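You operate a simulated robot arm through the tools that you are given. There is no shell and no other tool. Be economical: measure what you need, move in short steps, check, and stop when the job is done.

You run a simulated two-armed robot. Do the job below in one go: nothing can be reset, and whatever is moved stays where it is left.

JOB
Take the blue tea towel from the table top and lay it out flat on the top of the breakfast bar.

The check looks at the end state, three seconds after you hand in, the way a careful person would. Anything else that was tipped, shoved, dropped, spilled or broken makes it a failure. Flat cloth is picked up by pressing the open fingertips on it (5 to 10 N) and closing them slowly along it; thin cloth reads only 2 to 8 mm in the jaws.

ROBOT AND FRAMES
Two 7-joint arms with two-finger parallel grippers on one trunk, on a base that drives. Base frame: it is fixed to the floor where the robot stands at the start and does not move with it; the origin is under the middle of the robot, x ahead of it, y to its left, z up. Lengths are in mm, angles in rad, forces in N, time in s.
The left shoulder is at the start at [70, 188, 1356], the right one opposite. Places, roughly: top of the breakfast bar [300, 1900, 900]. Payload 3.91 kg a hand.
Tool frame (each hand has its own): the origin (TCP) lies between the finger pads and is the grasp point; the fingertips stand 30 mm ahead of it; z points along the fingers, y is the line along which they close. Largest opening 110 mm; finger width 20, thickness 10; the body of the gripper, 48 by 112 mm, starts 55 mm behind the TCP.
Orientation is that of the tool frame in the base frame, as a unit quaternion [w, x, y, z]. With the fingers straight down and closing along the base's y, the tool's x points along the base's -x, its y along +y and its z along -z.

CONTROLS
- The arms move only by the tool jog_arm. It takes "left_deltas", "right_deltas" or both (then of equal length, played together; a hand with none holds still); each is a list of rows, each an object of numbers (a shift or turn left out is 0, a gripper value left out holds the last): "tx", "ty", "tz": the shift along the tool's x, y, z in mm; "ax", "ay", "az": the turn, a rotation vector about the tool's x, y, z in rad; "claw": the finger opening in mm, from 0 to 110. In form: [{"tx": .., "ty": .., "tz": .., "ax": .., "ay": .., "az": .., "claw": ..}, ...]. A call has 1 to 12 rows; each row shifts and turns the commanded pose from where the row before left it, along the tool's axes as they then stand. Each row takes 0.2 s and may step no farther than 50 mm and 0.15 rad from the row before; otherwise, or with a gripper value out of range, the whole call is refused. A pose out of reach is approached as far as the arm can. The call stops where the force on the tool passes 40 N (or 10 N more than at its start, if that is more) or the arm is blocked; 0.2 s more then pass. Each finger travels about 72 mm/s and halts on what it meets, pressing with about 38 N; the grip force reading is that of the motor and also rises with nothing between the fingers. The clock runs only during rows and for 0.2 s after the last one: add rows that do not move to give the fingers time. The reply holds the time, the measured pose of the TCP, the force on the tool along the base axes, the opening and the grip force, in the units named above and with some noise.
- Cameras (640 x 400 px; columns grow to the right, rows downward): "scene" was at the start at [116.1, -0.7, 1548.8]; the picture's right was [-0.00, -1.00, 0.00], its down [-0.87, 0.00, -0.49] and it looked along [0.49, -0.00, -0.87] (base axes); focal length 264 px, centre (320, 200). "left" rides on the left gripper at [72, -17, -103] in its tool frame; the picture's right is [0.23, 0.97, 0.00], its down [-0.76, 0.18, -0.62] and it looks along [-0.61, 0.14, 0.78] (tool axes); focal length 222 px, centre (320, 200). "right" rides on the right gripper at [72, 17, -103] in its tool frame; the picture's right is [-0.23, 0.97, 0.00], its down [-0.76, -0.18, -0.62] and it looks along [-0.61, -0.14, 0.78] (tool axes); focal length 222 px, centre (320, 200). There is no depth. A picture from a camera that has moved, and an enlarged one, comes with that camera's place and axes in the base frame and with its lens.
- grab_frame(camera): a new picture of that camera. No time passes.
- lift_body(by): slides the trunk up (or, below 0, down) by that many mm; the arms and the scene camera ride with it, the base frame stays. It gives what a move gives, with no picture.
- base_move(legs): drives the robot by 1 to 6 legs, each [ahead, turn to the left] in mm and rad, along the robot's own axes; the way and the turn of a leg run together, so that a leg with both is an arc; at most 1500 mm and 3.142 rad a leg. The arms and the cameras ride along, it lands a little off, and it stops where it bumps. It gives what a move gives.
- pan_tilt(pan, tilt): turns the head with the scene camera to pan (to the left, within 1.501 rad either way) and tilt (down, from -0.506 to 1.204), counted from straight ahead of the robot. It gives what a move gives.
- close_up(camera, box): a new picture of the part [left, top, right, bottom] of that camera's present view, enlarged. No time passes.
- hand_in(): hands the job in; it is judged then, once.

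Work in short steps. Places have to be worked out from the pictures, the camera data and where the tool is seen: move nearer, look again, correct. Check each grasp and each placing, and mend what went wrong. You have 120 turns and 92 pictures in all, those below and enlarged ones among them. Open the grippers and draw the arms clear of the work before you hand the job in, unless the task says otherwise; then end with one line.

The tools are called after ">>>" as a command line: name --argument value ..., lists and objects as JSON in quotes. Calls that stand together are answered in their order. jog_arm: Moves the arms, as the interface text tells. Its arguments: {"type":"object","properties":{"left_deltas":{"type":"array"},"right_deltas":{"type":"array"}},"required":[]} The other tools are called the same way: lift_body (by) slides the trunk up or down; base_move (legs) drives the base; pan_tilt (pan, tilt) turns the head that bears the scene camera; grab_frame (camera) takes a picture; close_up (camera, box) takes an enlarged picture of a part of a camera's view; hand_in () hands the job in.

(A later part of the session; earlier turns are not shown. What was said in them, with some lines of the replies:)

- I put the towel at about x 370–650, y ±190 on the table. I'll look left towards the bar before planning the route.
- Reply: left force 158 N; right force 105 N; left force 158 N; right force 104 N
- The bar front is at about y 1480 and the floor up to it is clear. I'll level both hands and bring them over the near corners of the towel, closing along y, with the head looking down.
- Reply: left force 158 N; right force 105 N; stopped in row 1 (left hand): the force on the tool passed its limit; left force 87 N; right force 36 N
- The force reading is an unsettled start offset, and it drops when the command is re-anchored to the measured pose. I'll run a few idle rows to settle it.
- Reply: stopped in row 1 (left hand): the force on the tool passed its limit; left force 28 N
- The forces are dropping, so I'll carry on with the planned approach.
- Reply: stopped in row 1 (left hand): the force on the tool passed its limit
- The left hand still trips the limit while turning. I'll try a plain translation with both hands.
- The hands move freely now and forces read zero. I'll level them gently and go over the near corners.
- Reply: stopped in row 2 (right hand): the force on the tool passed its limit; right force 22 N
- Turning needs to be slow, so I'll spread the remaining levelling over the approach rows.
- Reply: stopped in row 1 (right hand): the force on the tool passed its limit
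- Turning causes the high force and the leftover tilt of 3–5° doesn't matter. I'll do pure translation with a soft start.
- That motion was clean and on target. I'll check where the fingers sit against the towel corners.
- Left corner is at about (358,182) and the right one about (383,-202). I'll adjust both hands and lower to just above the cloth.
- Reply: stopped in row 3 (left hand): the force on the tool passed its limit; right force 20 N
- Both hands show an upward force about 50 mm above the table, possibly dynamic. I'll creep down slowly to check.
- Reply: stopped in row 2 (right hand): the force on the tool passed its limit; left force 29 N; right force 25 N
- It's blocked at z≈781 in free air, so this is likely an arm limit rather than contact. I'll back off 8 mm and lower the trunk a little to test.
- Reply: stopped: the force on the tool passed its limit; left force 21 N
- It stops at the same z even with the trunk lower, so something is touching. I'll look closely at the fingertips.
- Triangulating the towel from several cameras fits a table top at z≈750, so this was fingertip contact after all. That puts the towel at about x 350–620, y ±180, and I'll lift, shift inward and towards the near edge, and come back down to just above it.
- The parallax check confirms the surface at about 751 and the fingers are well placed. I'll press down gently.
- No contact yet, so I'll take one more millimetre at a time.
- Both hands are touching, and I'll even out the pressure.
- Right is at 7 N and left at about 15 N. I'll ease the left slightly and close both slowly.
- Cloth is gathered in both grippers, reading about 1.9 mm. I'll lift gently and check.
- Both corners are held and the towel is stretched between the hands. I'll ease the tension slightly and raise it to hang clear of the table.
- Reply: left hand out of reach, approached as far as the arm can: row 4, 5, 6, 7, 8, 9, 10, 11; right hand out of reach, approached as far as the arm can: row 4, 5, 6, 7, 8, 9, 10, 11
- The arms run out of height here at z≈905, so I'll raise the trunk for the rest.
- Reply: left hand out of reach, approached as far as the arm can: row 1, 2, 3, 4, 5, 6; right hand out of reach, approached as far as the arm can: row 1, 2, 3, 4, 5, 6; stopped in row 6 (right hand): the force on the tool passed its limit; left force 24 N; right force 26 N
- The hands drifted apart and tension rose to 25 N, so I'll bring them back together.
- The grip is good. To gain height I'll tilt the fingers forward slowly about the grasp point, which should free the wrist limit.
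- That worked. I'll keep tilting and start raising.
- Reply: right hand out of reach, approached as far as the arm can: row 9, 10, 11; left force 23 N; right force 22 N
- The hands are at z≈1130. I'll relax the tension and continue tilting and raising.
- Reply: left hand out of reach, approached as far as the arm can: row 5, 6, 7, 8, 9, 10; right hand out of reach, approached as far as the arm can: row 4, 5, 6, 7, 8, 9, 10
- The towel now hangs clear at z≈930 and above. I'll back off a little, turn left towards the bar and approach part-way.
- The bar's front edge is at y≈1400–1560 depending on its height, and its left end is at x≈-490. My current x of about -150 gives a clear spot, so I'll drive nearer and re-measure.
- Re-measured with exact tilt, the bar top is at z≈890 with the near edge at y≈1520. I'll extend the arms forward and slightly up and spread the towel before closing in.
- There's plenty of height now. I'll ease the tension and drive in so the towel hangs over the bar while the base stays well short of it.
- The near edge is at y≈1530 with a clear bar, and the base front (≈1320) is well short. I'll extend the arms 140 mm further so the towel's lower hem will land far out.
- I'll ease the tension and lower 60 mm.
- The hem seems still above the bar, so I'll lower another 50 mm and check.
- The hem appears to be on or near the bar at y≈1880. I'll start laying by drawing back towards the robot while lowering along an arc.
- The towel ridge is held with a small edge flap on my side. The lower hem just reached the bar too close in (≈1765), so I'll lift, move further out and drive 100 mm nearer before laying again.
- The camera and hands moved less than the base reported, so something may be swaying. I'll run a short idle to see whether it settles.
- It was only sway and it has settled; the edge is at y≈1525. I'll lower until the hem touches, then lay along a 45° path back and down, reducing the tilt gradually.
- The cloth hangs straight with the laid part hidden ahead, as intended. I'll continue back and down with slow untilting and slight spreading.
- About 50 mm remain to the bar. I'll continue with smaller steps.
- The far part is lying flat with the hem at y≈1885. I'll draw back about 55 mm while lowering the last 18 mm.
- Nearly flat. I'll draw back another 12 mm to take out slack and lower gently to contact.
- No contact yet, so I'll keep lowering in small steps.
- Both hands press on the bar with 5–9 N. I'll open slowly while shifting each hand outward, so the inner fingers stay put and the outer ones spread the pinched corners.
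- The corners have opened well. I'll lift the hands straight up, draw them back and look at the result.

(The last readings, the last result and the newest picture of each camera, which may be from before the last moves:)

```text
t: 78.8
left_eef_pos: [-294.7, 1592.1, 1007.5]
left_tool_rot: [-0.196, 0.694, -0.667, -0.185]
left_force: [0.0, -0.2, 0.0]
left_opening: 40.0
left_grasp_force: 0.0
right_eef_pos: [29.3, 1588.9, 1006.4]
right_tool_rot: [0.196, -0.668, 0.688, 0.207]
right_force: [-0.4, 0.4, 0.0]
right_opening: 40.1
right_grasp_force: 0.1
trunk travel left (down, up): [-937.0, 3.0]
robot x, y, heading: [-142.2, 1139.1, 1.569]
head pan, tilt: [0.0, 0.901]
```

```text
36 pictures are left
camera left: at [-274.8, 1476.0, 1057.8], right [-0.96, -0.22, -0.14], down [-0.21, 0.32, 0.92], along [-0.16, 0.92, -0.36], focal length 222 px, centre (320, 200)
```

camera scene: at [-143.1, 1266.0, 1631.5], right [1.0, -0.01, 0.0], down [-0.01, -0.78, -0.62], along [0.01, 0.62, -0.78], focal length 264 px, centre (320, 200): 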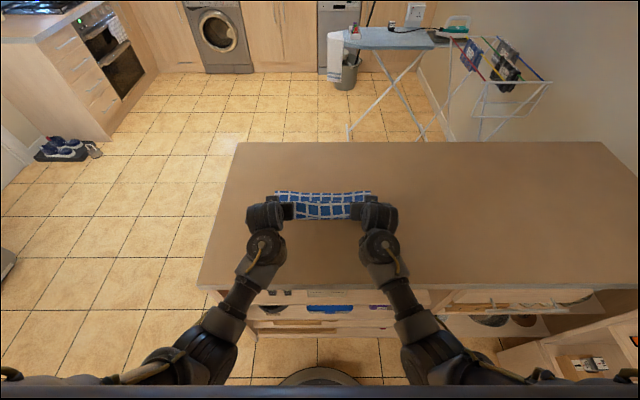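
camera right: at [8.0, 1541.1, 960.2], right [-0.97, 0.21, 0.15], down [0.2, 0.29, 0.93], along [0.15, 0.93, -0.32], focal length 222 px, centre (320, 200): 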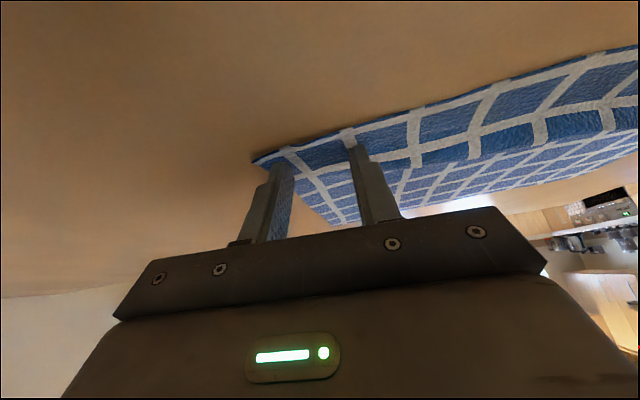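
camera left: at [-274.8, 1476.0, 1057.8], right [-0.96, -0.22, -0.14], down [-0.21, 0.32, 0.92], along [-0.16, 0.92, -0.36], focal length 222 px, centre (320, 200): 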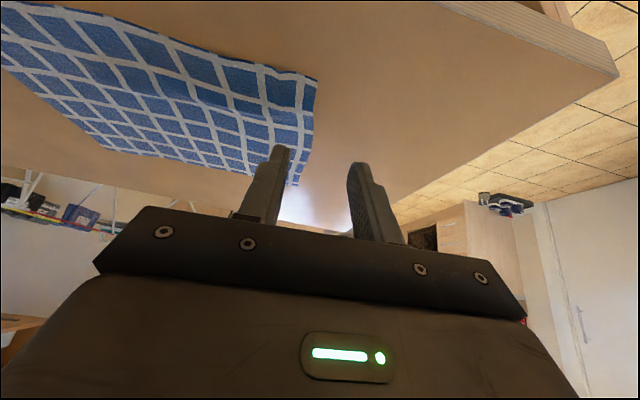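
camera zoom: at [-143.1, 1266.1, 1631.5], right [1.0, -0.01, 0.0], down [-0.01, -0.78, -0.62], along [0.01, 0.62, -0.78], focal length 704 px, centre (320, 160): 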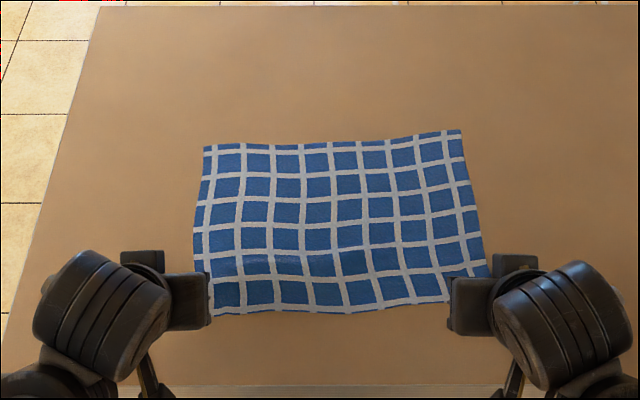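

The towel lies out flat apart from a slight ripple near the front. I'll back the robot off for an unobstructed look.

>>> base_move --legs '[[-250, 0]]'

>>> pan_tilt --pan 0 --tilt 0.75

>>> grab_frame --camera "scene"

>>> close_up --camera "scene" --box '[240, 140, 400, 240]'

>>> grab_frame --camera "left"

```text
t: 80.6
left_eef_pos: [-295.2, 1340.9, 1006.9]
left_tool_rot: [-0.197, 0.694, -0.667, -0.185]
left_force: [-0.1, -0.7, -0.6]
left_opening: 40.0
left_grasp_force: 0.0
right_eef_pos: [26.2, 1338.1, 1005.7]
right_tool_rot: [0.197, -0.668, 0.687, 0.207]
right_force: [-0.4, 0.5, 0.3]
right_opening: 40.2
right_grasp_force: 0.1
trunk travel left (down, up): [-937.0, 3.0]
robot x, y, heading: [-144.1, 890.3, 1.564]
head pan, tilt: [0.0, 0.901]
```

```text
t: 81.3
left_eef_pos: [-296.7, 1340.0, 1008.1]
left_tool_rot: [-0.197, 0.694, -0.667, -0.185]
left_force: [0.0, 0.8, 0.1]
left_opening: 40.0
left_grasp_force: 0.0
right_eef_pos: [25.9, 1336.5, 1005.2]
right_tool_rot: [0.196, -0.668, 0.687, 0.208]
right_force: [0.0, 0.1, -0.7]
right_opening: 39.8
right_grasp_force: 0.0
trunk travel left (down, up): [-937.0, 3.0]
robot x, y, heading: [-144.2, 891.7, 1.557]
head pan, tilt: [0.0, 0.75]
```

```text
35 pictures are left
camera scene: at [-145.2, 1020.5, 1643.4], right [1.0, -0.01, 0.0], down [-0.01, -0.68, -0.73], along [0.01, 0.73, -0.68], focal length 264 px, centre (320, 200)
```

scene: 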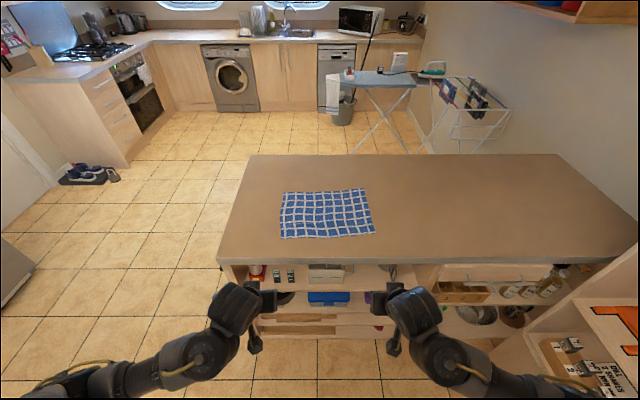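

```text
4.00 times, centred on (320, 190) of scene
camera zoom: at [-145.2, 1020.5, 1643.4], right [1.0, -0.01, 0.0], down [-0.01, -0.68, -0.73], along [0.01, 0.73, -0.68], focal length 1056 px, centre (320, 240)
```

zoom: 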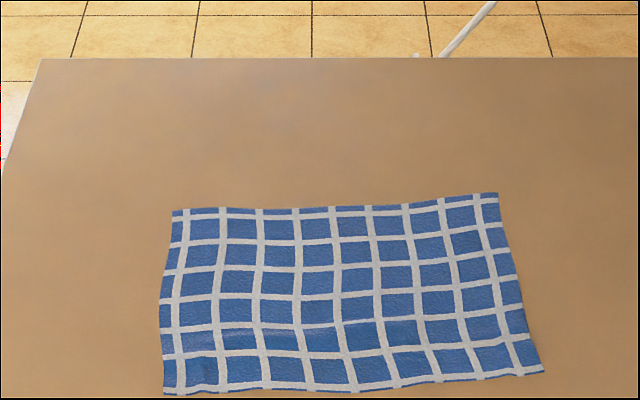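

```text
33 pictures are left
camera left: at [-276.9, 1223.9, 1058.0], right [-0.96, -0.22, -0.14], down [-0.21, 0.32, 0.92], along [-0.16, 0.92, -0.36], focal length 222 px, centre (320, 200)
```

left: 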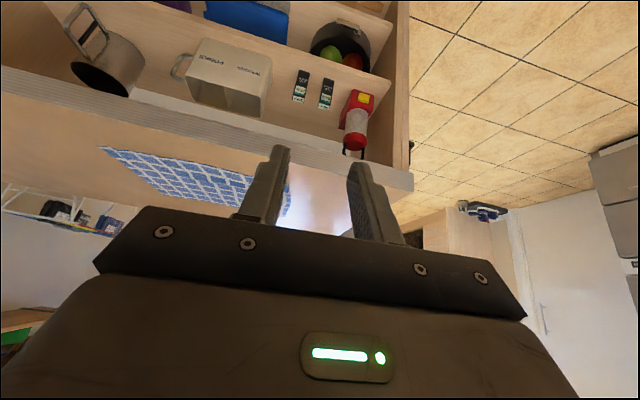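

The towel is fully spread on the bar with all four corners out, nothing was disturbed, and the arms are clear. I'll open the grippers fully and hand in.

>>> jog_arm --left_deltas '[{"claw": 100}, {}, {}, {}, {}]' --right_deltas '[{"claw": 100}, {}, {}, {}, {}]'

>>> hand_in

```text
t: 82.5
left_eef_pos: [-296.4, 1340.8, 1008.4]
left_tool_rot: [-0.197, 0.694, -0.668, -0.185]
left_force: [-0.7, -0.2, -0.1]
left_opening: 99.9
left_grasp_force: 0.1
right_eef_pos: [25.9, 1338.3, 1006.3]
right_tool_rot: [0.195, -0.669, 0.687, 0.208]
right_force: [0.0, -0.2, 0.0]
right_opening: 100.1
right_grasp_force: 0.1
trunk travel left (down, up): [-937.0, 3.0]
robot x, y, heading: [-147.9, 891.5, 1.561]
head pan, tilt: [0.0, 0.75]
```

```text
The job is handed in.
```

The blue tea towel is laid out on top of the breakfast bar, flat with all four corners out apart from a slight ripple near the front edge, and I saw nothing else disturbed.
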